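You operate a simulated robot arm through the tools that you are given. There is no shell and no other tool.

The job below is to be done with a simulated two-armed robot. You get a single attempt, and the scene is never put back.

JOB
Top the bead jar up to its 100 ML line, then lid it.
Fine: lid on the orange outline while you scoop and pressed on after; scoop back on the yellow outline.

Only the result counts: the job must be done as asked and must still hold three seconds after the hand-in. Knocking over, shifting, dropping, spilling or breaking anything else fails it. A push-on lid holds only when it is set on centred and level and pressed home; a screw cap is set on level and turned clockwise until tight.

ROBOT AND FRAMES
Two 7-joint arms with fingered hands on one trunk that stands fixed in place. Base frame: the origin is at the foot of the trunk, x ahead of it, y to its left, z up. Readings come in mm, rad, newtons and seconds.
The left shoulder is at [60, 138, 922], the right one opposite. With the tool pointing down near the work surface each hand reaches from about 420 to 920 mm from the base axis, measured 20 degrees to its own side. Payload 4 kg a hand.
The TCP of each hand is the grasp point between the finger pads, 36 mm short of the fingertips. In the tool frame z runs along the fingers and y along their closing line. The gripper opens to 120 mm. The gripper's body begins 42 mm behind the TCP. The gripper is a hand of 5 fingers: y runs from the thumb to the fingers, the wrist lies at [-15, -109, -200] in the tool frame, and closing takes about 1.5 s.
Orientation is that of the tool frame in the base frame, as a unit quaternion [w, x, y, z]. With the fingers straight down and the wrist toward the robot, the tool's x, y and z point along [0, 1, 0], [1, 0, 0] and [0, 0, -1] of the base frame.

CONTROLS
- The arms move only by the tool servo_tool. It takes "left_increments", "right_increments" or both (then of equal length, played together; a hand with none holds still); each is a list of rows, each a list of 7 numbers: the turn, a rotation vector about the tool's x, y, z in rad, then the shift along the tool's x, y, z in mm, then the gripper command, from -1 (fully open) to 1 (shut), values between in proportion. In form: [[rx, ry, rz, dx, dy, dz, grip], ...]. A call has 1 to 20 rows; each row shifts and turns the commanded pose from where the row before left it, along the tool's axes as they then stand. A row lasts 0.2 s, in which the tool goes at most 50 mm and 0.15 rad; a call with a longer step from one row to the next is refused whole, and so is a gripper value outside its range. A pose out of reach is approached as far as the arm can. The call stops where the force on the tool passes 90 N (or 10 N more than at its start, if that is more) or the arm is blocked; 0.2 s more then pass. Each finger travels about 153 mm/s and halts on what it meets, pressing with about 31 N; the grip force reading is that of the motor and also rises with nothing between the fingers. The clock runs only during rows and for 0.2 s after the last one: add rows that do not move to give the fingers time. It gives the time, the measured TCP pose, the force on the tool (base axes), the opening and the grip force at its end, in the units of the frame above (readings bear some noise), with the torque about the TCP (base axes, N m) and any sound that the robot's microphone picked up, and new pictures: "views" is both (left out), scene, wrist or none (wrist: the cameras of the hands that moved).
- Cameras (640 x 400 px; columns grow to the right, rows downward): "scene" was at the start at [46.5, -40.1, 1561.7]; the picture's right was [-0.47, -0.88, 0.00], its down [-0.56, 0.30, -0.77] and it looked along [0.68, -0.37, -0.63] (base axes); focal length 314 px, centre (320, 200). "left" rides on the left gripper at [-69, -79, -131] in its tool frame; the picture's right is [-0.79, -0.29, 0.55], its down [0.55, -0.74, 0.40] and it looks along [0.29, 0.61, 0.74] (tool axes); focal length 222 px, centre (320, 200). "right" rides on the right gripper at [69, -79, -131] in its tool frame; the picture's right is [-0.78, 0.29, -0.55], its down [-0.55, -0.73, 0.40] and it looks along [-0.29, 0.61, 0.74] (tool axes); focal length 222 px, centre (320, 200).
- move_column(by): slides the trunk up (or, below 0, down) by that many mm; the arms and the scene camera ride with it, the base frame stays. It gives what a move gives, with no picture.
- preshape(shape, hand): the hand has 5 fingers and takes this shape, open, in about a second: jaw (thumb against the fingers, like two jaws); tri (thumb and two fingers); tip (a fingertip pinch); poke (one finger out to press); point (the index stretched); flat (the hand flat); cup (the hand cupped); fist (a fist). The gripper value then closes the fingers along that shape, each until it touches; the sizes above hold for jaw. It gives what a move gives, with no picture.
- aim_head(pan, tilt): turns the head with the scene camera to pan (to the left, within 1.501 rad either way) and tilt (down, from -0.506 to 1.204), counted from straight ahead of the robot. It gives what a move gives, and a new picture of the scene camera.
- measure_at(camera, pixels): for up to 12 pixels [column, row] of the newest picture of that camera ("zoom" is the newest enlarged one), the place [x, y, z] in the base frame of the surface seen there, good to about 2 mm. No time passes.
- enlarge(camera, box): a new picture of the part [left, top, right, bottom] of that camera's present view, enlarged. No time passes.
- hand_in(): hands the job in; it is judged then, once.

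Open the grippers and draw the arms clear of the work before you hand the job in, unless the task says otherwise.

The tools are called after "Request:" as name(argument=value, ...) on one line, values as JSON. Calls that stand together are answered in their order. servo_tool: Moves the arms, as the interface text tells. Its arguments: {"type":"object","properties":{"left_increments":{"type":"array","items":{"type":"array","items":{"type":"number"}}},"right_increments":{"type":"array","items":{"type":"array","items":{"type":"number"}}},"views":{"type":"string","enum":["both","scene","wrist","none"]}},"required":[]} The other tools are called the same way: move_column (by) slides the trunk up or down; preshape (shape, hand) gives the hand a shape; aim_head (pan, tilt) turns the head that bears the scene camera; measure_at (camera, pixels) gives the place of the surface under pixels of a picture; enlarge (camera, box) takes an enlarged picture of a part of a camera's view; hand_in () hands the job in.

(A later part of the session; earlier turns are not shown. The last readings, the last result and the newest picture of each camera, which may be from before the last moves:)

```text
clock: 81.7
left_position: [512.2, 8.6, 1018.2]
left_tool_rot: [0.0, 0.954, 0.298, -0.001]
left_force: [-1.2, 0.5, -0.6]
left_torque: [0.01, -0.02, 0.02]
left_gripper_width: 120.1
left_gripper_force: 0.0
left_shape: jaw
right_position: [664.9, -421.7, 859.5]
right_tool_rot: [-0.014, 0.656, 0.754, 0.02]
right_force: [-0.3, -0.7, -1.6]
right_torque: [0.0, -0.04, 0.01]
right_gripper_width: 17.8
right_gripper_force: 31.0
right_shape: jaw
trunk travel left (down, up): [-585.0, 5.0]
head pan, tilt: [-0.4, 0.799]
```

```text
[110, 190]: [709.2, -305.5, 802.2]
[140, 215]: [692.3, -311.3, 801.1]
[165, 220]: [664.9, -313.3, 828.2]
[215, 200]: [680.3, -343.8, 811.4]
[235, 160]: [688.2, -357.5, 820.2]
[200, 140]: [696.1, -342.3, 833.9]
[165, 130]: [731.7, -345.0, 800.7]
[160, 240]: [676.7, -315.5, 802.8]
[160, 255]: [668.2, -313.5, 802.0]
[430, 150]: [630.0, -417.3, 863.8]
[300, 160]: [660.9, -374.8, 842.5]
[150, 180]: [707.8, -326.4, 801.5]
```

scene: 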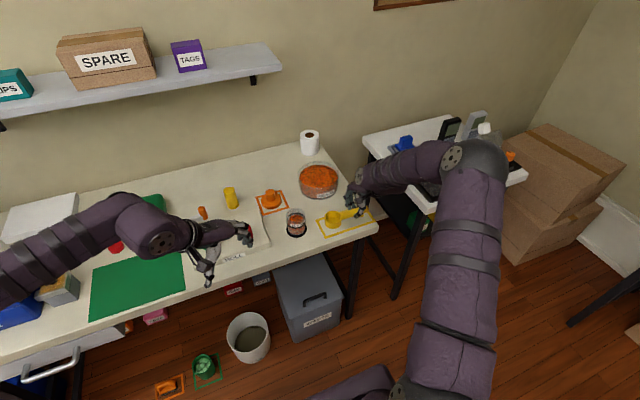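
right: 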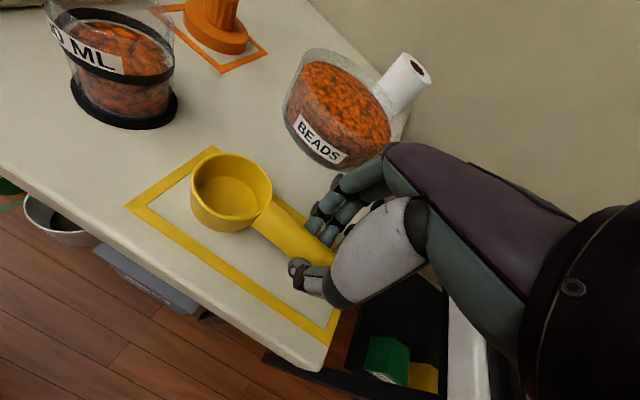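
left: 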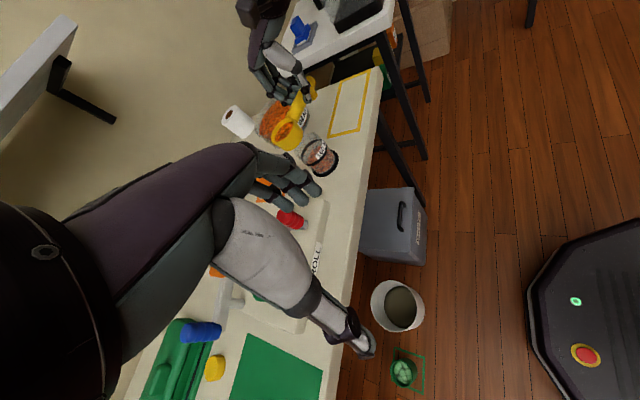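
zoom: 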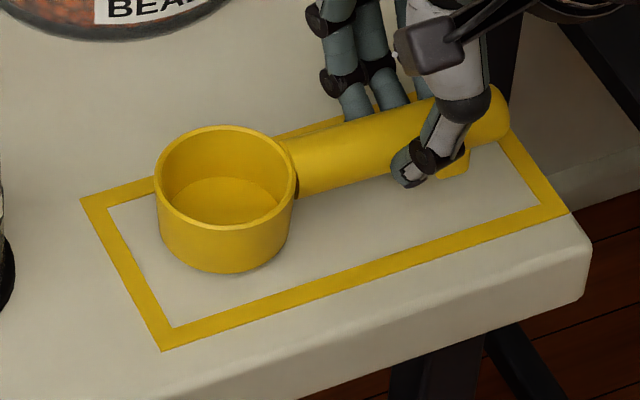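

The scoop is about 6–7 mm above the table and inside the outline. I'll lower it gently until it touches.

Request:
servo_tool(right_increments=[[0, 0, 0, -0.1, 0, 2, 0.8], [0, 0, 0, -0.1, 0, 1.5, 0.8], [0, 0, 0, -0.05, 0, 1, 0.8], [0, 0, 0, -0.05, 0, 1, 0.8], [0, 0, 0, 0, 0, 0, 0.8]], views="none")

Request:
enlarge(camera="scene", box=[310, 195, 380, 245])

Request:
measure_at(camera="zoom", pixels=[[156, 180], [180, 222], [225, 234], [275, 220], [294, 190], [275, 150], [225, 134], [175, 150], [225, 215], [300, 180]])

```text
clock: 82.9
left_position: [511.8, 8.0, 1018.5]
left_tool_rot: [0.0, 0.955, 0.298, 0.0]
left_force: [-0.8, -0.7, 0.1]
left_torque: [0.0, -0.01, 0.01]
left_gripper_width: 120.0
left_gripper_force: 0.1
left_shape: jaw
right_position: [664.9, -422.8, 853.8]
right_tool_rot: [-0.015, 0.656, 0.755, 0.018]
right_force: [0.6, 0.3, -1.3]
right_torque: [-0.03, -0.02, -0.01]
right_gripper_width: 17.7
right_gripper_force: 30.7
right_shape: jaw
trunk travel left (down, up): [-585.0, 5.0]
head pan, tilt: [-0.4, 0.799]
```

```text
8.00 times, centred on (345, 220) of scene
```

zoom: 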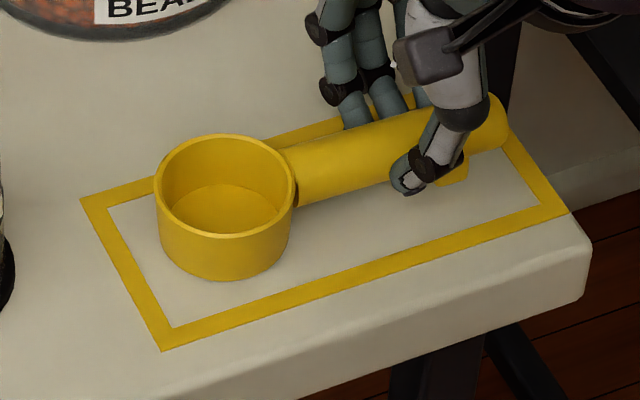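

```text
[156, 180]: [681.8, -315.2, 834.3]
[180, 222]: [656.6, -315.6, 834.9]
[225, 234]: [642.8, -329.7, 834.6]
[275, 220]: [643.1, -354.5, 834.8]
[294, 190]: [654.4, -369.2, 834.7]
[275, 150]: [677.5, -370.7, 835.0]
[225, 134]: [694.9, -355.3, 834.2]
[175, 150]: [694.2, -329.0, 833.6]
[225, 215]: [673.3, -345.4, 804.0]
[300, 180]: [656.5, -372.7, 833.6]
```

The rim reads z≈834.5 all round, essentially on the table and inside the outline. I'll lower 1 mm more and open the fingers gradually.

Request:
servo_tool(right_increments=[[0, 0, 0, 0, 0, 0.7, 0.8], [0, 0, 0, 0, 0, 0.5, 0.8], [0, 0, 0, 0, 0, 0, 0.65], [0, 0, 0, 0, 0, 0, 0.55], [0, 0, 0, 0, 0, 0, 0.4], [0, 0, 0, 0, 0, 0, 0.2], [0, 0, 0, 0, 0, 0, 0], [0, 0, 0, 0, 0, 0, -0.2], [0, 0, 0, 0, 0, 0, -0.2]], views="none")

Request:
enlarge(camera="scene", box=[310, 195, 380, 245])

Request:
measure_at(camera="zoom", pixels=[[156, 180], [180, 222], [225, 234], [275, 220], [294, 190], [275, 150], [225, 134], [175, 150], [480, 120], [500, 150], [330, 130], [330, 160]])

```text
clock: 84.9
left_position: [511.0, 8.4, 1018.4]
left_tool_rot: [0.0, 0.955, 0.298, 0.0]
left_force: [0.2, -0.3, -0.8]
left_torque: [0.01, 0.01, 0.03]
left_gripper_width: 120.1
left_gripper_force: 0.2
left_shape: jaw
right_position: [663.2, -422.7, 851.5]
right_tool_rot: [-0.014, 0.656, 0.754, 0.02]
right_force: [-0.9, -0.8, 0.3]
right_torque: [0.01, 0.01, -0.03]
right_gripper_width: 72.0
right_gripper_force: 0.1
right_shape: jaw
trunk travel left (down, up): [-585.0, 5.0]
head pan, tilt: [-0.4, 0.799]
```

```text
8.00 times, centred on (345, 220) of scene
```

zoom: 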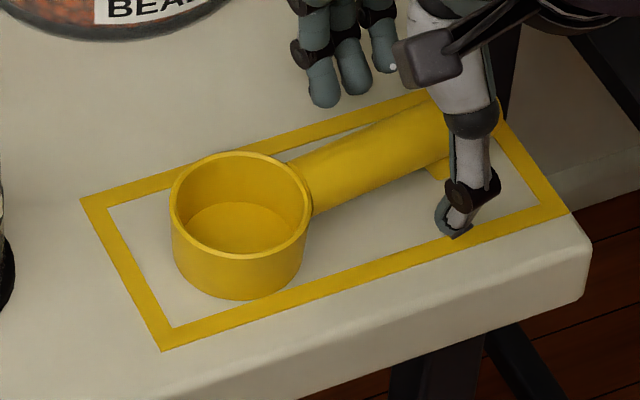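

```text
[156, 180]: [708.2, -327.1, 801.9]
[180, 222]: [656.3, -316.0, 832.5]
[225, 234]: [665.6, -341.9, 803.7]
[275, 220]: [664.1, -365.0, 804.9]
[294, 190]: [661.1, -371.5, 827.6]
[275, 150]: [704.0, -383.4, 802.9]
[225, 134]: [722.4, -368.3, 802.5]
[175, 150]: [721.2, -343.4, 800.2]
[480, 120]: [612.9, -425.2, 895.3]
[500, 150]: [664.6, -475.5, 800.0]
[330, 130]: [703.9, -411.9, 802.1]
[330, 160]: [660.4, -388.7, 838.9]
```

The scoop stayed upright but turned slightly on release, with the cup moving toward me. I'll measure its current pose.

Request:
measure_at(camera="zoom", pixels=[[172, 200], [195, 242], [240, 255], [290, 240], [309, 205], [290, 168], [240, 154], [195, 170], [330, 150], [330, 190], [240, 297], [440, 165]])

Request:
enlarge(camera="right", box=[110, 130, 370, 360])

```text
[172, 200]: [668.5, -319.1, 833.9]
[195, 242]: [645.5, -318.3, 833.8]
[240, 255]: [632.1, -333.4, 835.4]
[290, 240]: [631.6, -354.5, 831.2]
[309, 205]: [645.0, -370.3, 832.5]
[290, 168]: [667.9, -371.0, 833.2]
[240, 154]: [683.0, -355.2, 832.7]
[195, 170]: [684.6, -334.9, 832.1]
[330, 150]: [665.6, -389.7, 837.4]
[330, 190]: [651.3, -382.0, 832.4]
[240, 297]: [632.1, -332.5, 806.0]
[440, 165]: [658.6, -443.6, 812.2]
```

```text
1.74 times, centred on (240, 245) of right
```

zoom: 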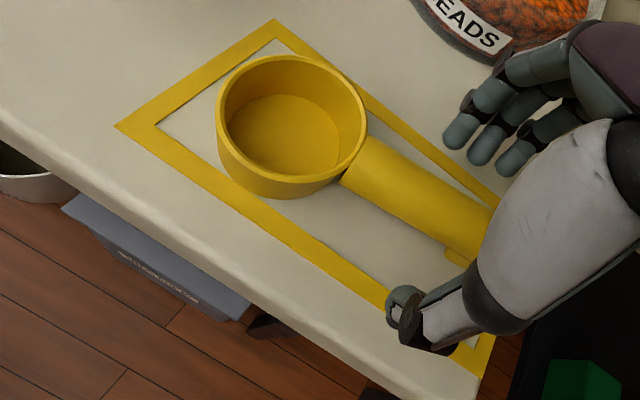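

The scoop sits upright, wholly inside the outline (cup centre (657,-345), handle end near (675,-473)). I'll raise the hand straight up clear of it and square the hand up again.

Request:
servo_tool(right_increments=[[0, 0, 0, 0.2, 0, -4, -0.2], [0, 0, 0, 0.4, 0, -8, -0.2], [0, 0, 0, 0.8, 0, -15, -0.2], [0, 0, 0, 1.2, 0, -25, -0.2], [0, 0, 0, 1.5, 0, -30, -0.2], [0, 0, 0, 1.5, 0, -30, -0.2], [0, -0.047, 0.14, 1.5, 0, -30, -0.2], [0, 0, 0, 0, 0, 0, -0.2]])

Request:
enlarge(camera="scene", box=[250, 170, 390, 250])

```text
clock: 86.7
left_position: [511.0, 5.7, 1018.7]
left_tool_rot: [0.0, 0.955, 0.297, -0.001]
left_force: [-0.1, -0.3, 0.2]
left_torque: [0.02, -0.01, 0.01]
left_gripper_width: 120.0
left_gripper_force: 0.1
left_shape: jaw
right_position: [661.2, -423.2, 993.4]
right_tool_rot: [0.001, 0.707, 0.707, 0.003]
right_force: [0.2, -0.6, -0.4]
right_torque: [0.02, -0.02, 0.03]
right_gripper_width: 71.8
right_gripper_force: 0.1
right_shape: jaw
trunk travel left (down, up): [-585.0, 5.0]
head pan, tilt: [-0.4, 0.799]
```

scene: 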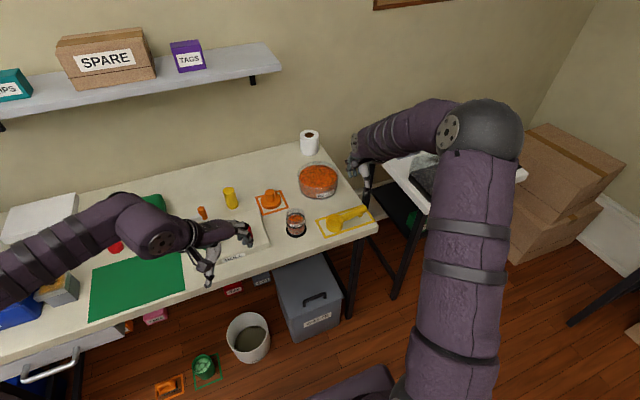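
right: 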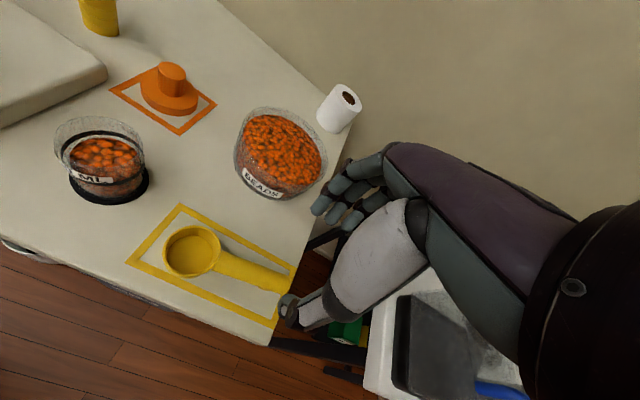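

```text
4.57 times, centred on (320, 210) of scene
```

zoom: 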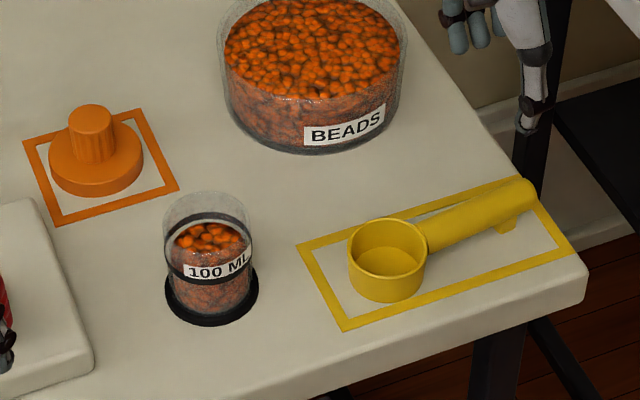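

The view is clear. I'll measure the handle end and foot to see whether the scoop is within the outline, and re-check the jar level and lid.

Request:
measure_at(camera="zoom", pixels=[[530, 195], [515, 185], [507, 230], [440, 230], [350, 250], [387, 275], [386, 222], [425, 250], [298, 243], [518, 180], [572, 250], [345, 328]])

Request:
enlarge(camera="scene", box=[284, 204, 312, 236])

Request:
measure_at(camera="zoom", pixels=[[220, 180], [245, 165], [290, 155], [330, 160], [360, 175], [240, 195], [270, 195], [310, 195], [340, 195], [300, 175], [240, 235], [330, 235]])

Request:
enlarge(camera="scene", box=[250, 180, 295, 222])

Request:
measure_at(camera="zoom", pixels=[[270, 85], [345, 85], [308, 70], [308, 105], [235, 170], [380, 165], [308, 225], [308, 200], [265, 120], [350, 130]])

```text
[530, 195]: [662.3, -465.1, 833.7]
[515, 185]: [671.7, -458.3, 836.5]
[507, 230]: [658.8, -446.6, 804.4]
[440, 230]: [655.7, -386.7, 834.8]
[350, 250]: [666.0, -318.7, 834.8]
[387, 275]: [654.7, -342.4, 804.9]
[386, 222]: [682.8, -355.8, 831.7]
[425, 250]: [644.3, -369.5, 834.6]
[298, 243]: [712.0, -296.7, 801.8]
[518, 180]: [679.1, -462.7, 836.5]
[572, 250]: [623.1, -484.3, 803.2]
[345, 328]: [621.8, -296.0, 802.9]
```

```text
12.50 times, centred on (298, 220) of scene
```

zoom: 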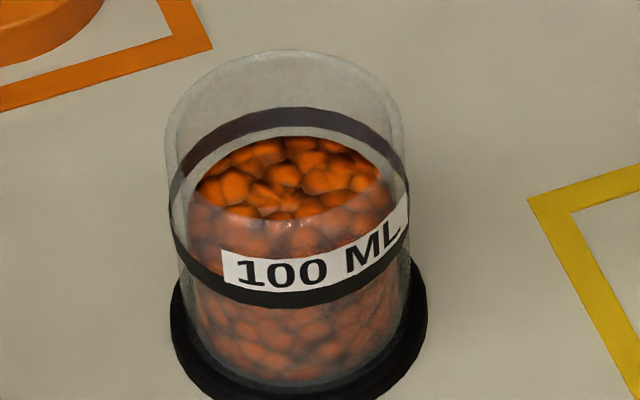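

```text
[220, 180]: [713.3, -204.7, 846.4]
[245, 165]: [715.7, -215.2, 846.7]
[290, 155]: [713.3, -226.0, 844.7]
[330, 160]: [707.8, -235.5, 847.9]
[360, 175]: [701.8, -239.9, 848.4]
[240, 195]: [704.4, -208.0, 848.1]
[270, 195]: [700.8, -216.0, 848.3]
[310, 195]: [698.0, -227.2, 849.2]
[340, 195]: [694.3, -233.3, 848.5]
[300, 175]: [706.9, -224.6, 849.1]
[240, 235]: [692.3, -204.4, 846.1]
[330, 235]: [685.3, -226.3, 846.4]
```

```text
9.52 times, centred on (272, 201) of scene
```

zoom: 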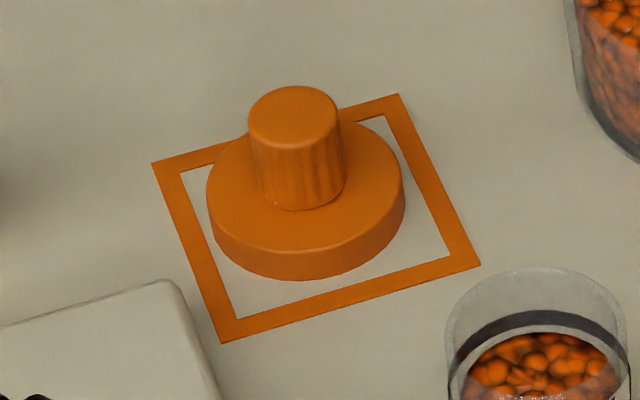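

```text
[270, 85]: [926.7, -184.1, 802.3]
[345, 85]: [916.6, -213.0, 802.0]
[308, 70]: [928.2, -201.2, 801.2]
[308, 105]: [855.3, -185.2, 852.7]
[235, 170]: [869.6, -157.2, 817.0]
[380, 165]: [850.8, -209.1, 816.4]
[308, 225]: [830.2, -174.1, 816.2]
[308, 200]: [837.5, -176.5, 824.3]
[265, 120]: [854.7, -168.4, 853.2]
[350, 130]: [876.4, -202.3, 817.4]
```

The jar's mean level is 847.5, and the scoop is fully within its outline. Now I'll measure the lid's knob on the orange outline for the re-grasp.

Request:
measure_at(camera="zoom", pixels=[[253, 118], [336, 115], [293, 90], [293, 145], [265, 98], [325, 98], [265, 138], [322, 138], [295, 118], [212, 200], [400, 200], [300, 272]])

```text
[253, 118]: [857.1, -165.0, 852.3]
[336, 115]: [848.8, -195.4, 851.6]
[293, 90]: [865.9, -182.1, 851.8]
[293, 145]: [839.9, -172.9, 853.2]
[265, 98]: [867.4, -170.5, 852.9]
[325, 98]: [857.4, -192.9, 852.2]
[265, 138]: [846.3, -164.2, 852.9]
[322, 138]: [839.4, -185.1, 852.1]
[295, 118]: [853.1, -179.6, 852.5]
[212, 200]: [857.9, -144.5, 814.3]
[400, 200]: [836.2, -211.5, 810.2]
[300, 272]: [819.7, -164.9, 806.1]
```

The knob centre is about (852.8,-178.5) with its top at z≈852.5. I'll bring the right hand over it.

Request:
servo_tool(right_increments=[[0, 0, 0, 24.5, 18.9, 1, -0.3], [0, 0, 0, 24.5, 18.9, 1, -0.3], [0, 0, 0, 24.5, 18.9, 1, -0.3], [0, 0, 0, 24.5, 18.9, 1, -0.3], [0, 0, 0, 24.5, 18.9, 1, -0.3], [0, 0, 0, 24.5, 18.9, 1, -0.3], [0, 0, 0, 24.5, 18.9, 1, -0.3], [0, 0, 0, 24.5, 18.9, 1, -0.3], [0, 0, 0, 24.5, 18.9, 1, -0.3], [0, 0, 0, 24.5, 18.9, 1, -0.3], [0, 0, 0, 0, 0, 30, -0.3], [0, 0, 0, 0, 0, 20, -0.3], [0, 0, 0, 0, 0, 0, -0.3]])

Request:
enlarge(camera="right", box=[180, 150, 420, 350])

Request:
enlarge(camera="scene", box=[235, 160, 325, 230])

```text
clock: 89.5
left_position: [512.3, 7.0, 1018.6]
left_tool_rot: [0.0, 0.955, 0.298, 0.0]
left_force: [0.7, -0.1, -0.3]
left_torque: [0.03, -0.02, -0.02]
left_gripper_width: 120.3
left_gripper_force: 0.1
left_shape: jaw
right_position: [852.6, -177.2, 936.5]
right_tool_rot: [0.002, 0.706, 0.708, 0.004]
right_force: [0.4, -0.1, -0.4]
right_torque: [-0.03, 0.02, -0.02]
right_gripper_width: 77.7
right_gripper_force: 0.0
right_shape: jaw
trunk travel left (down, up): [-585.0, 5.0]
head pan, tilt: [-0.4, 0.799]
```

scene: 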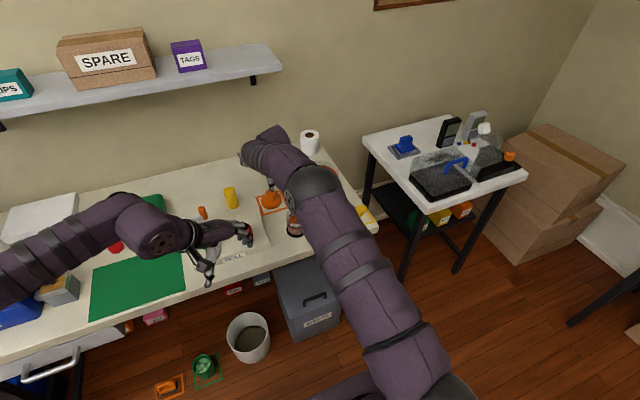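
right: 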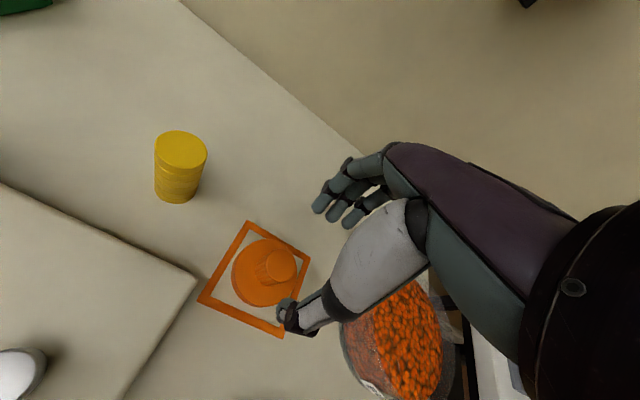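

```text
2.00 times, centred on (300, 250) of right
```

zoom: 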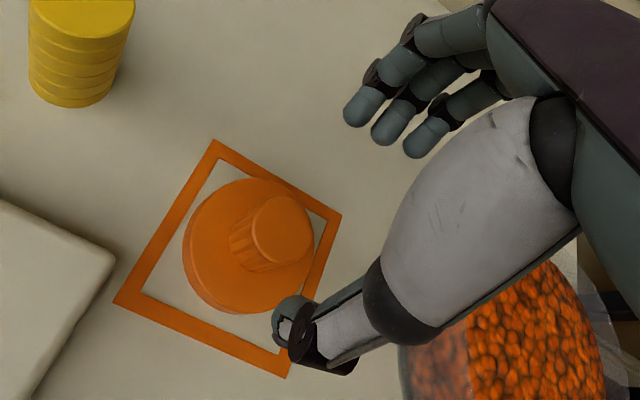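

```text
5.71 times, centred on (280, 195) of scene
```

zoom: 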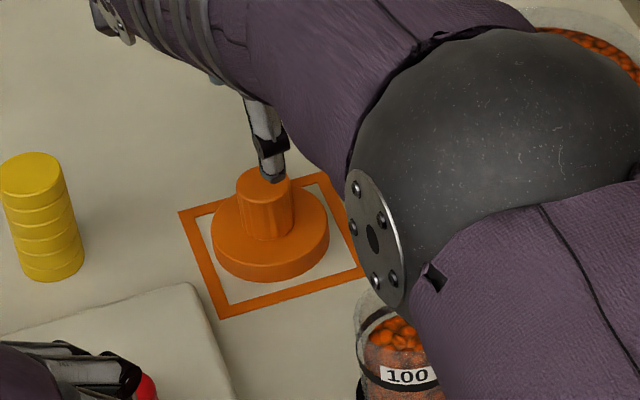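

The hand is over the knob at TCP (852.6,-177.2,936.5). I'll correct the small offset and half-degree tilt, then lower around the knob.

Request:
servo_tool(right_increments=[[0.008, -0.003, 0, -0.6, -1.3, 20, -0.3], [0, 0, 0, 0, 0, 25, -0.3], [0, 0, 0, 0, 0, 18, -0.3], [0, 0, 0, 0, 0, 9, -0.3], [0, 0, 0, 0, 0, 5, -0.3], [0, 0, 0, 0, 0, 2, -0.3], [0, 0, 0, 0, 0, 0, -0.3]], views="none")

Request:
enlarge(camera="right", box=[180, 150, 420, 350])

Request:
enlarge(camera="left", box=[200, 100, 320, 220])

```text
clock: 91.1
left_position: [511.2, 7.1, 1018.9]
left_tool_rot: [0.0, 0.954, 0.299, 0.0]
left_force: [-0.2, -1.1, -0.5]
left_torque: [-0.01, 0.0, -0.02]
left_gripper_width: 120.1
left_gripper_force: 0.1
left_shape: jaw
right_position: [850.9, -178.2, 856.9]
right_tool_rot: [-0.001, 0.707, 0.707, -0.001]
right_force: [0.9, 0.0, 1.0]
right_torque: [-0.01, -0.01, 0.02]
right_gripper_width: 77.5
right_gripper_force: 0.0
right_shape: jaw
trunk travel left (down, up): [-585.0, 5.0]
head pan, tilt: [-0.4, 0.799]
```

```text
2.00 times, centred on (300, 250) of right
```

zoom: 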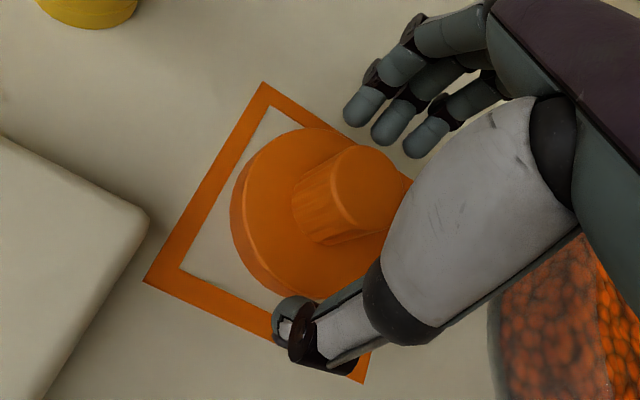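

```text
3.33 times, centred on (260, 160) of left
```

zoom: 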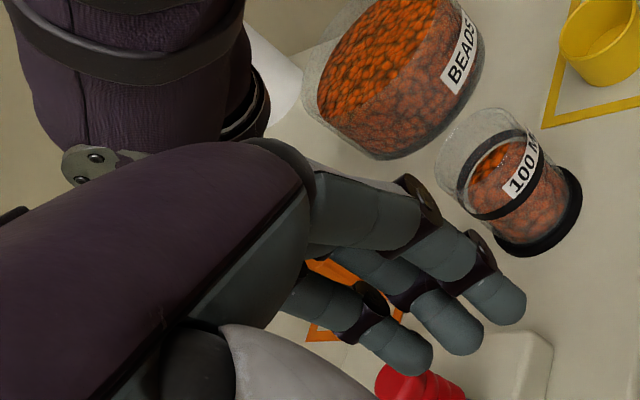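

The hand is around the knob at the same height as the first grasp. I'll close on it.

Request:
servo_tool(right_increments=[[0, 0, 0, 0, 0, 0, 0], [0, 0, 0, 0, 0, 0, 0.2], [0, 0, 0, 0, 0, 0, 0.4], [0, 0, 0, 0, 0, 0, 0.5], [0, 0, 0, 0, 0, 0, 0.6], [0, 0, 0, 0, 0, 0, 0.8], [0, 0, 0, 0, 0, 0, 1], [0, 0, 0, 0, 0, 0, 1], [0, 0, 0, 0, 0, 0, 1]], views="none")

Request:
enlarge(camera="right", box=[180, 150, 420, 350])

```text
clock: 93.1
left_position: [511.6, 7.2, 1018.7]
left_tool_rot: [0.0, 0.955, 0.297, -0.001]
left_force: [-0.7, -0.1, 0.0]
left_torque: [0.01, -0.02, 0.01]
left_gripper_width: 120.1
left_gripper_force: 0.0
left_shape: jaw
right_position: [851.4, -179.0, 856.3]
right_tool_rot: [0.0, 0.707, 0.708, -0.001]
right_force: [-0.2, -1.3, 0.4]
right_torque: [0.0, -0.02, 0.02]
right_gripper_width: 25.8
right_gripper_force: 30.8
right_shape: jaw
trunk travel left (down, up): [-585.0, 5.0]
head pan, tilt: [-0.4, 0.799]
```

```text
2.00 times, centred on (300, 250) of right
```

zoom: 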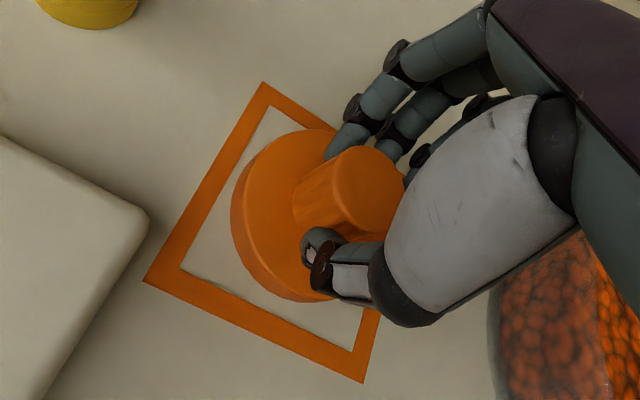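

The grip is 31 N at 25.8 mm, the same as before. I'll lift the lid straight up and check that it is level.

Request:
servo_tool(right_increments=[[0, 0, 0, 0, 0, -4, 1], [0, 0, 0, 0, 0, -10, 1], [0, 0, 0, 0, 0, -20, 1], [0, 0, 0, 0, 0, -25, 1], [0, 0, 0, 0, 0, -30, 1], [0, 0, 0, 0, 0, -30, 1], [0, 0, 0, 0, 0, -15, 1], [0, 0, 0, 0, 0, 0, 1]], views="none")

Request:
enlarge(camera="scene", box=[235, 150, 325, 220])

Request:
enlarge(camera="right", box=[180, 150, 420, 350])

```text
clock: 94.9
left_position: [512.9, 7.9, 1018.5]
left_tool_rot: [0.0, 0.954, 0.298, -0.001]
left_force: [0.0, -0.1, 0.4]
left_torque: [-0.01, -0.02, 0.02]
left_gripper_width: 120.2
left_gripper_force: 0.2
left_shape: jaw
right_position: [850.4, -176.7, 991.0]
right_tool_rot: [0.001, 0.707, 0.707, -0.001]
right_force: [0.4, -0.4, -1.0]
right_torque: [0.0, 0.02, 0.04]
right_gripper_width: 25.4
right_gripper_force: 30.8
right_shape: jaw
trunk travel left (down, up): [-585.0, 5.0]
head pan, tilt: [-0.4, 0.799]
```

```text
5.71 times, centred on (280, 185) of scene
```

zoom: 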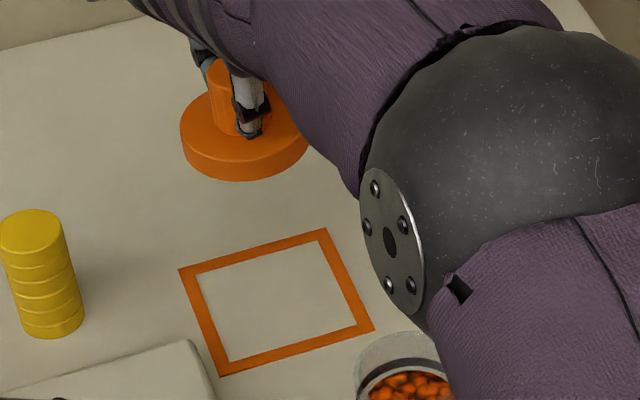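

```text
2.00 times, centred on (300, 250) of right
```

zoom: 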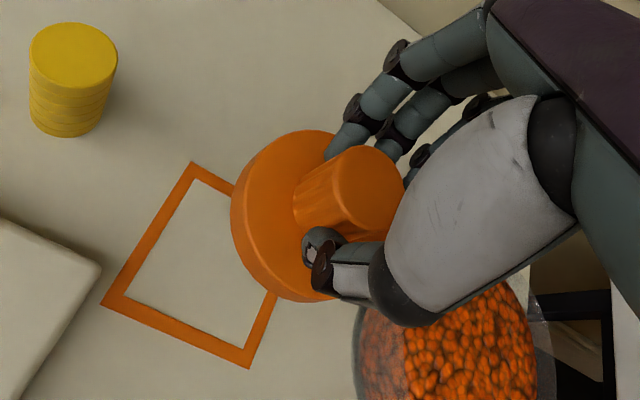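

The lid is held steady and level. I'll carry it over the jar at a safe height (lid bottom about z≈935).

Request:
servo_tool(right_increments=[[0, 0, 0, -4.1, -15.8, 0, 1], [0, 0, 0, -7.0, -26.5, 0, 1], [0, 0, 0, -7.0, -26.5, 0, 1], [0, 0, 0, -7.0, -26.5, 0, 1], [0, 0, 0, -7.0, -26.5, 0, 1], [0, 0, 0, -6.0, -22.5, 0, 1], [0, 0, 0, -3.3, -13.8, 0, 1], [0, 0, 0, 0, 0, 0, 1]], views="both")

Request:
enlarge(camera="scene", box=[260, 175, 340, 240])

Request:
enlarge(camera="left", box=[260, 80, 360, 190])

```text
clock: 96.7
left_position: [511.2, 7.6, 1018.4]
left_tool_rot: [0.0, 0.954, 0.298, -0.001]
left_force: [1.0, 0.4, 0.8]
left_torque: [0.0, -0.02, 0.02]
left_gripper_width: 120.1
left_gripper_force: 0.1
left_shape: jaw
right_position: [692.7, -219.6, 990.9]
right_tool_rot: [0.0, 0.707, 0.707, -0.001]
right_force: [-0.2, -0.9, 0.0]
right_torque: [-0.01, -0.04, 0.04]
right_gripper_width: 25.4
right_gripper_force: 31.0
right_shape: jaw
trunk travel left (down, up): [-585.0, 5.0]
head pan, tilt: [-0.4, 0.799]
```

scene: 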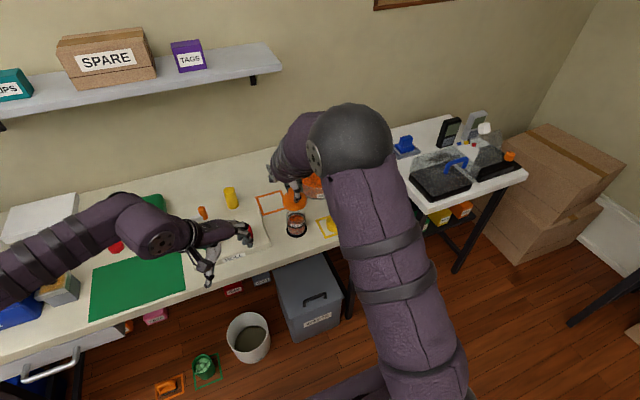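
right: 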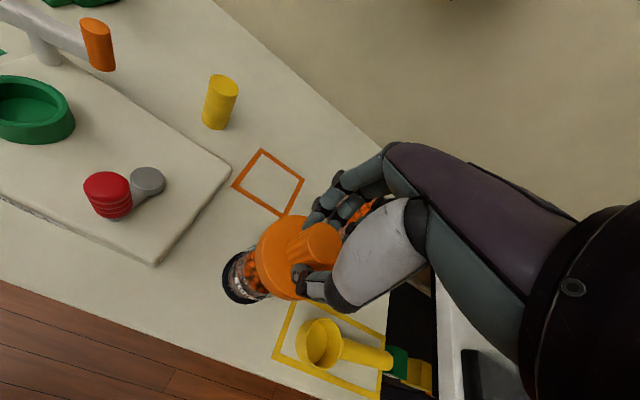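

```text
6.15 times, centred on (300, 208) of scene
```

zoom: 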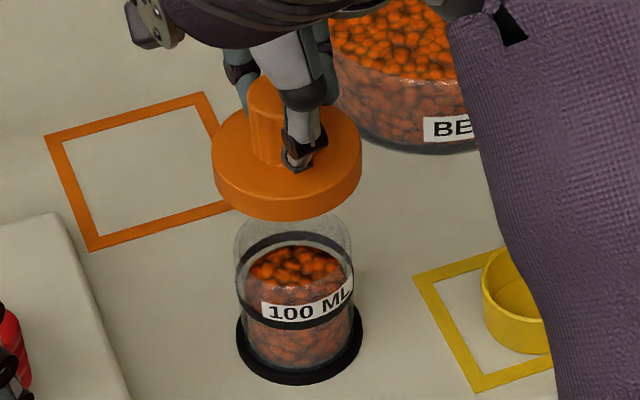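

```text
3.64 times, centred on (310, 135) of left
```

zoom: 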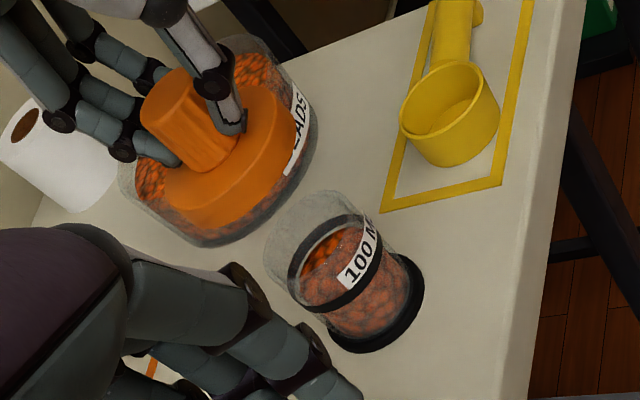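

I'll measure the flange's edges from a closer scene zoom to find the lid's true centre and levelness.

Request:
enlarge(camera="scene", box=[282, 184, 324, 216])

Request:
measure_at(camera="zoom", pixels=[[110, 160], [125, 200], [160, 230], [215, 245], [270, 235], [315, 205], [340, 160], [335, 115], [320, 90], [110, 180], [215, 262], [345, 180]])

```text
12.50 times, centred on (303, 200) of scene
```

zoom: 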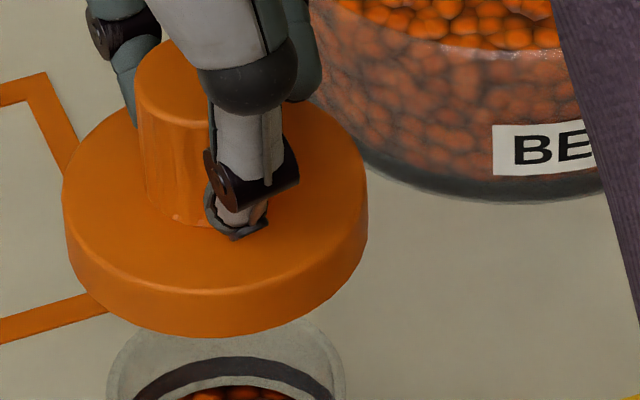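

```text
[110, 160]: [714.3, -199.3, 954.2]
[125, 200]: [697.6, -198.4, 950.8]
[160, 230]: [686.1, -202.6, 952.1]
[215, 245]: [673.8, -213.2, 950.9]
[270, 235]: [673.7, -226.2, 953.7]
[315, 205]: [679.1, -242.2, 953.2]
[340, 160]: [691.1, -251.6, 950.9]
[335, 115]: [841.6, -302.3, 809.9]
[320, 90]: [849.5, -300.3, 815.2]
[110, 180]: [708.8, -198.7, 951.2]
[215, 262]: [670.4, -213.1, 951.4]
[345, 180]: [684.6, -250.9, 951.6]
```

Those were inside the flange, so I'll sample right at its upper rim.

Request:
measure_at(camera="zoom", pixels=[[68, 185], [78, 230], [110, 260], [160, 281], [215, 288], [270, 279], [320, 252], [350, 215], [362, 175], [355, 135], [95, 130], [130, 110]])

Request:
measure_at(camera="zoom", pixels=[[66, 215], [80, 265], [110, 298], [160, 325], [215, 334], [270, 324], [320, 300], [350, 262], [366, 215], [64, 200], [367, 195], [215, 300]])

```text
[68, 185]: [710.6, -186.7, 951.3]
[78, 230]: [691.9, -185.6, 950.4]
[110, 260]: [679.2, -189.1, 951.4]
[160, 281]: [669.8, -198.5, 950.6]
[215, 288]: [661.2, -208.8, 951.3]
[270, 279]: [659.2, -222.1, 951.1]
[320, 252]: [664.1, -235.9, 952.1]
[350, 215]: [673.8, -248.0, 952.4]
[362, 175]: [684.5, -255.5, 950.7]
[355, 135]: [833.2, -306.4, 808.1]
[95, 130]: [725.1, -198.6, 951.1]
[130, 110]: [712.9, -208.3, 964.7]
```

```text
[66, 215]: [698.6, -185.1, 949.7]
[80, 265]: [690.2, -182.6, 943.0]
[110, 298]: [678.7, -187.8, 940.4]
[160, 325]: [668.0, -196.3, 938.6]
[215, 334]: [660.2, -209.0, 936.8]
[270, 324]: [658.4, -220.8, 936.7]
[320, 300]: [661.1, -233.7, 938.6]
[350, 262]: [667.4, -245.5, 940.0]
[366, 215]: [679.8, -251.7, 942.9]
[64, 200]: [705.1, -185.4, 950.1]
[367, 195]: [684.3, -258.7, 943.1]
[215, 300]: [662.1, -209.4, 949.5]
```

The hand-to-lid relation looks identical to the first lift, and the TCP (692.7,-219.6) matches where the lid came off (692.8,-219.3). I'll lower to just above the jar rim and check the alignment from two cameras.

Request:
servo_tool(right_increments=[[0, 0, 0, 0, 0, 15, 1], [0, 0, 0, 0, 0, 20, 1], [0, 0, 0, 0, 0, 10, 1], [0, 0, 0, 0, 0, 3, 1], [0, 0, 0, 0, 0, 0, 1]], views="none")

Request:
enlarge(camera="scene", box=[278, 190, 322, 236])

Request:
enlarge(camera="left", box=[275, 90, 355, 180])

Request:
enlarge(camera="right", box=[200, 190, 360, 320])

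```text
clock: 97.9
left_position: [512.8, 8.0, 1019.5]
left_tool_rot: [0.0, 0.955, 0.298, 0.0]
left_force: [-0.2, -0.9, 0.3]
left_torque: [-0.01, -0.01, 0.0]
left_gripper_width: 119.9
left_gripper_force: 0.0
left_shape: jaw
right_position: [693.5, -220.0, 943.7]
right_tool_rot: [0.0, 0.707, 0.708, -0.001]
right_force: [0.1, -0.5, -1.3]
right_torque: [0.0, 0.0, -0.01]
right_gripper_width: 25.4
right_gripper_force: 30.9
right_shape: jaw
trunk travel left (down, up): [-585.0, 5.0]
head pan, tilt: [-0.4, 0.799]
```

```text
8.70 times, centred on (300, 213) of scene
```

zoom: 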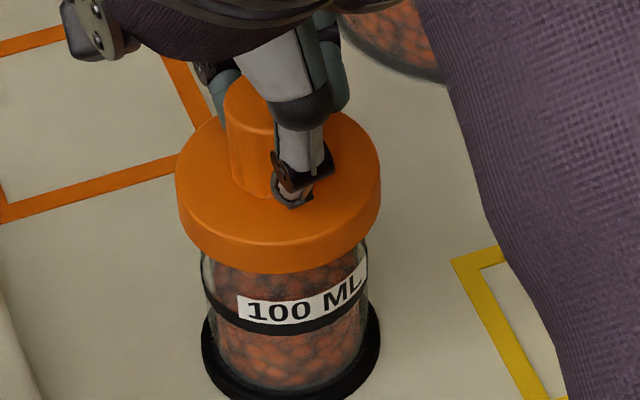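

```text
4.44 times, centred on (315, 135) of left
```

zoom: 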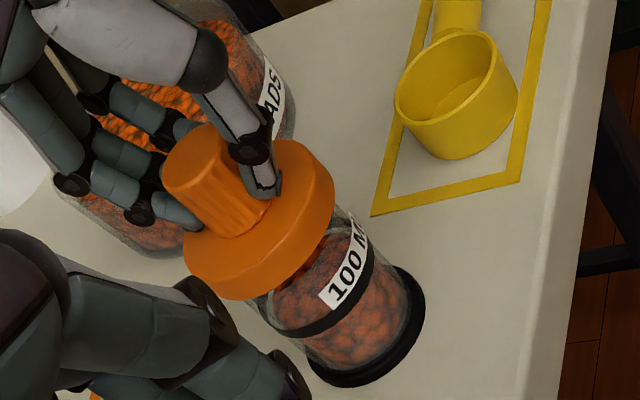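

```text
3.08 times, centred on (280, 255) of right
```

zoom: 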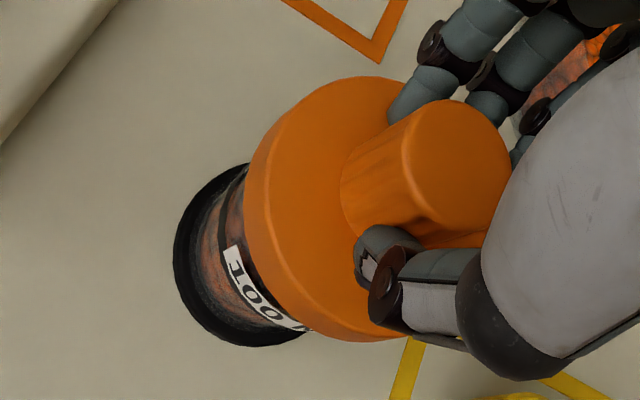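

The lid looks centred over the jar from all three views. I'll lower slowly in small steps, watching the force for first contact.

Request:
servo_tool(right_increments=[[0, 0, 0, 0, 0, 2, 1], [0, 0, 0, 0, 0, 2, 1], [0, 0, 0, 0, 0, 2, 1], [0, 0, 0, 0, 0, 2, 1], [0, 0, 0, 0, 0, 1, 1]], views="none")

Request:
enlarge(camera="scene", box=[278, 190, 322, 236])

Request:
enlarge(camera="left", box=[275, 90, 355, 180])

```text
clock: 99.1
left_position: [511.7, 6.5, 1018.8]
left_tool_rot: [0.0, 0.954, 0.298, 0.001]
left_force: [0.7, 0.2, 0.0]
left_torque: [0.01, 0.01, -0.01]
left_gripper_width: 120.1
left_gripper_force: 0.1
left_shape: jaw
right_position: [693.2, -219.8, 934.8]
right_tool_rot: [0.0, 0.707, 0.707, -0.002]
right_force: [0.1, 0.9, 0.3]
right_torque: [-0.03, 0.0, 0.01]
right_gripper_width: 25.5
right_gripper_force: 30.5
right_shape: jaw
trunk travel left (down, up): [-585.0, 5.0]
head pan, tilt: [-0.4, 0.799]
```

```text
8.70 times, centred on (300, 213) of scene
```

zoom: 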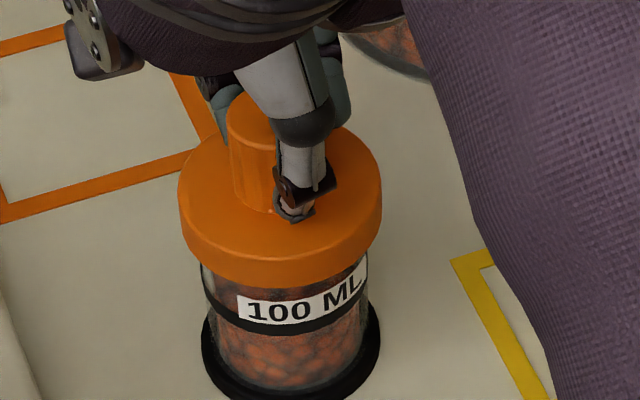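

```text
4.44 times, centred on (315, 135) of left
```

zoom: 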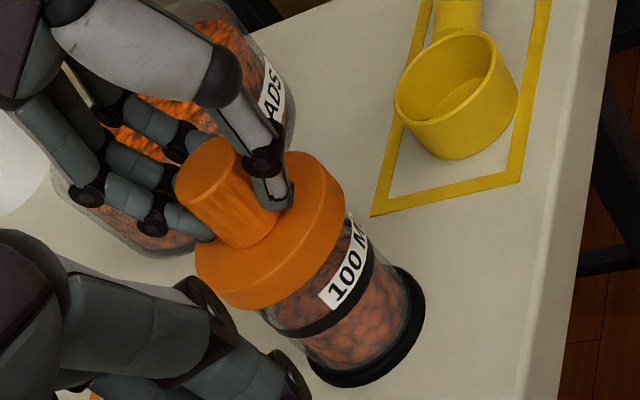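

No contact yet at TCP z≈934.8 and the alignment looks good. I'll continue down in 1 mm steps.

Request:
servo_tool(right_increments=[[0, 0, 0, 0, 0, 1, 1], [0, 0, 0, 0, 0, 1, 1], [0, 0, 0, 0, 0, 1, 1], [0, 0, 0, 0, 0, 1, 1]], views="none")

```text
clock: 100.1
left_position: [510.8, 6.7, 1019.4]
left_tool_rot: [0.0, 0.954, 0.298, -0.001]
left_force: [0.6, 0.0, -0.1]
left_torque: [-0.03, 0.01, 0.03]
left_gripper_width: 120.2
left_gripper_force: 0.1
left_shape: jaw
right_position: [692.9, -219.3, 930.2]
right_tool_rot: [0.001, 0.707, 0.707, -0.002]
right_force: [0.2, 0.7, -0.3]
right_torque: [-0.03, -0.03, 0.0]
right_gripper_width: 25.2
right_gripper_force: 31.5
right_shape: jaw
trunk travel left (down, up): [-585.0, 5.0]
head pan, tilt: [-0.4, 0.799]
```

Still no force at z≈930, where the lid bottom is about 874, so the lid is going on over the rim. I'll keep going in 1 mm steps.

Request:
servo_tool(right_increments=[[0, 0, 0, 0, 0, 1, 1], [0, 0, 0, 0, 0, 1, 1], [0, 0, 0, 0, 0, 1, 1], [0, 0, 0, 0, 0, 1, 1]], views="none")

Request:
enlarge(camera="scene", box=[278, 190, 322, 236])

```text
clock: 101.1
left_position: [511.8, 6.5, 1018.2]
left_tool_rot: [0.001, 0.954, 0.298, 0.001]
left_force: [-0.2, 0.4, 0.9]
left_torque: [0.0, -0.04, 0.01]
left_gripper_width: 119.7
left_gripper_force: 0.0
left_shape: jaw
right_position: [693.8, -218.8, 927.5]
right_tool_rot: [0.001, 0.707, 0.707, 0.0]
right_force: [-0.8, -0.8, 3.2]
right_torque: [0.0, -0.02, -0.03]
right_gripper_width: 25.5
right_gripper_force: 30.9
right_shape: jaw
trunk travel left (down, up): [-585.0, 5.0]
head pan, tilt: [-0.4, 0.799]
```

```text
8.70 times, centred on (300, 213) of scene
```

zoom: 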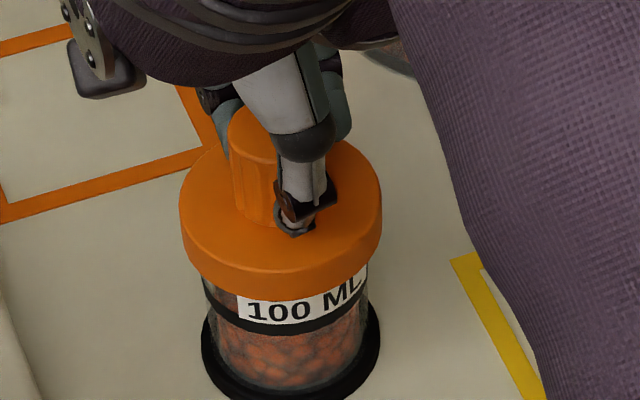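

Contact begins at TCP z≈927.5 (Fz +3 N), with the lid skirt already around the rim and level. I'll press down in 1 mm steps, watching the force.

Request:
servo_tool(right_increments=[[0, 0, 0, 0, 0, 1, 1], [0, 0, 0, 0, 0, 1, 1]], views="none")

```text
clock: 101.7
left_position: [509.9, 7.4, 1018.3]
left_tool_rot: [0.001, 0.955, 0.298, 0.001]
left_force: [0.1, -0.8, 0.0]
left_torque: [0.0, 0.0, 0.0]
left_gripper_width: 120.0
left_gripper_force: 0.1
left_shape: jaw
right_position: [692.8, -219.3, 924.9]
right_tool_rot: [0.0, 0.707, 0.707, -0.001]
right_force: [-0.4, 1.3, 3.3]
right_torque: [0.04, -0.07, 0.01]
right_gripper_width: 25.2
right_gripper_force: 31.1
right_shape: jaw
trunk travel left (down, up): [-585.0, 5.0]
head pan, tilt: [-0.4, 0.799]
```

The force stays at about 3 N while the lid slides on, like the friction felt when it came off. I'll keep pressing down.

Request:
servo_tool(right_increments=[[0, 0, 0, 0, 0, 1, 1], [0, 0, 0, 0, 0, 1, 1], [0, 0, 0, 0, 0, 1, 1]], views="none")

Request:
enlarge(camera="scene", box=[278, 190, 322, 236])

Request:
enlarge(camera="left", box=[275, 90, 355, 180])

```text
clock: 102.5
left_position: [510.7, 7.8, 1017.7]
left_tool_rot: [0.001, 0.955, 0.298, 0.0]
left_force: [-0.2, -0.2, 0.5]
left_torque: [0.0, 0.01, -0.01]
left_gripper_width: 120.1
left_gripper_force: 0.0
left_shape: jaw
right_position: [692.9, -219.8, 922.2]
right_tool_rot: [-0.001, 0.707, 0.708, -0.001]
right_force: [-0.4, 1.7, 3.7]
right_torque: [0.06, -0.12, 0.0]
right_gripper_width: 25.3
right_gripper_force: 30.8
right_shape: jaw
trunk travel left (down, up): [-585.0, 5.0]
head pan, tilt: [-0.4, 0.799]
```

```text
8.70 times, centred on (300, 213) of scene
```

zoom: 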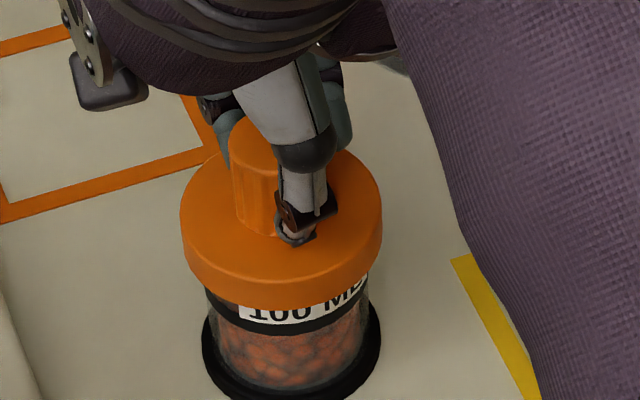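

```text
4.44 times, centred on (315, 135) of left
```

zoom: 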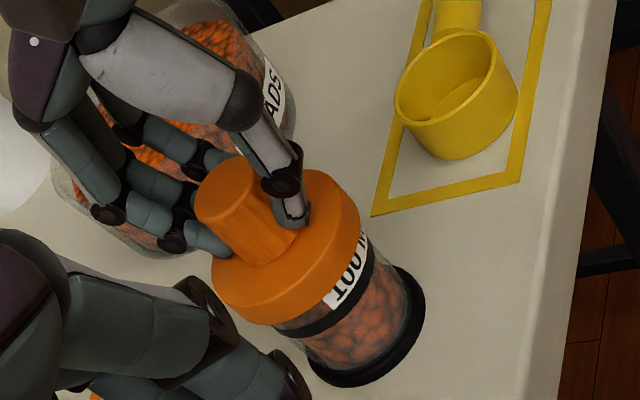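

The lid is sliding down level and the label is partly covered, as originally. I'll continue pressing the last few mm.

Request:
servo_tool(right_increments=[[0, 0, 0, 0, 0, 1, 1], [0, 0, 0, 0, 0, 1, 1], [0, 0, 0, 0, 0, 1, 1], [0, 0, 0, 0, 0, 1, 1]], views="none")

Request:
enlarge(camera="scene", box=[278, 190, 322, 236])

```text
clock: 103.5
left_position: [510.1, 8.6, 1019.5]
left_tool_rot: [0.001, 0.955, 0.298, 0.0]
left_force: [0.4, -0.1, 0.5]
left_torque: [0.0, -0.03, 0.0]
left_gripper_width: 119.7
left_gripper_force: 0.0
left_shape: jaw
right_position: [694.0, -219.2, 918.8]
right_tool_rot: [0.002, 0.707, 0.707, 0.0]
right_force: [-2.1, 2.5, 11.4]
right_torque: [0.04, -0.07, 0.02]
right_gripper_width: 25.5
right_gripper_force: 31.4
right_shape: jaw
trunk travel left (down, up): [-585.0, 5.0]
head pan, tilt: [-0.4, 0.799]
```

```text
8.70 times, centred on (300, 213) of scene
```

zoom: 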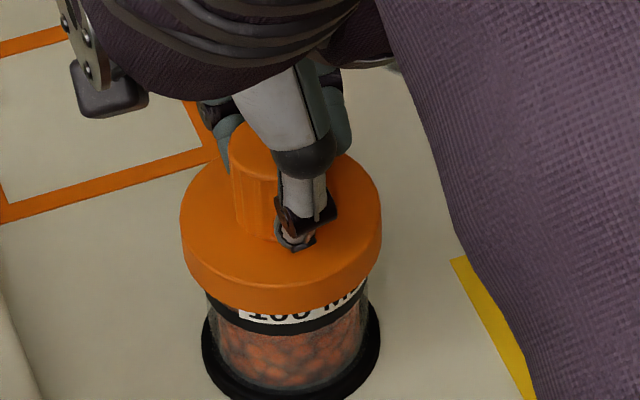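

The TCP is at the original seated height with Fz≈11 N and rising. I'll press a little further to make sure the lid goes home.

Request:
servo_tool(right_increments=[[0, 0, 0, 0, 0, 1, 1], [0, 0, 0, 0, 0, 1, 1]], views="none")

Request:
enlarge(camera="scene", box=[278, 190, 322, 236])

Request:
measure_at(camera="zoom", pixels=[[184, 225], [200, 255], [240, 278], [290, 280], [340, 262], [370, 235], [380, 205], [285, 300], [230, 215], [340, 190], [210, 180], [345, 220]])

```text
clock: 104.1
left_position: [509.9, 9.3, 1019.7]
left_tool_rot: [0.001, 0.955, 0.298, 0.0]
left_force: [0.3, -0.3, 0.2]
left_torque: [0.01, 0.0, -0.02]
left_gripper_width: 120.0
left_gripper_force: 0.0
left_shape: jaw
right_position: [692.8, -218.2, 917.6]
right_tool_rot: [0.002, 0.708, 0.707, 0.0]
right_force: [-4.4, 3.1, 23.1]
right_torque: [0.05, -0.08, 0.03]
right_gripper_width: 26.5
right_gripper_force: 31.1
right_shape: jaw
trunk travel left (down, up): [-585.0, 5.0]
head pan, tilt: [-0.4, 0.799]
```

```text
8.70 times, centred on (300, 213) of scene
```

zoom: 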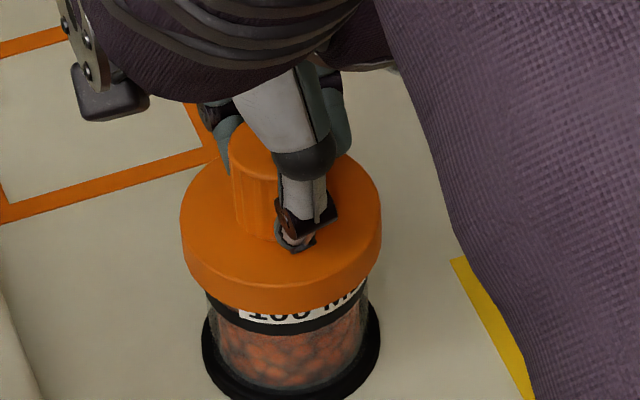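

```text
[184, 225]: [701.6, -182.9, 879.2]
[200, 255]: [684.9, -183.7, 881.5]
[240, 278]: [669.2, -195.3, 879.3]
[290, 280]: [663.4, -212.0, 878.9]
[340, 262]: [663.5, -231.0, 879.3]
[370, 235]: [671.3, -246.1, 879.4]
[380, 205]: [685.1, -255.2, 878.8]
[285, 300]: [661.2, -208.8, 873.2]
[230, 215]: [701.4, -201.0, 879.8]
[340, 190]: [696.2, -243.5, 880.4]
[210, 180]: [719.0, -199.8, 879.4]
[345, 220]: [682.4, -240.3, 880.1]
```

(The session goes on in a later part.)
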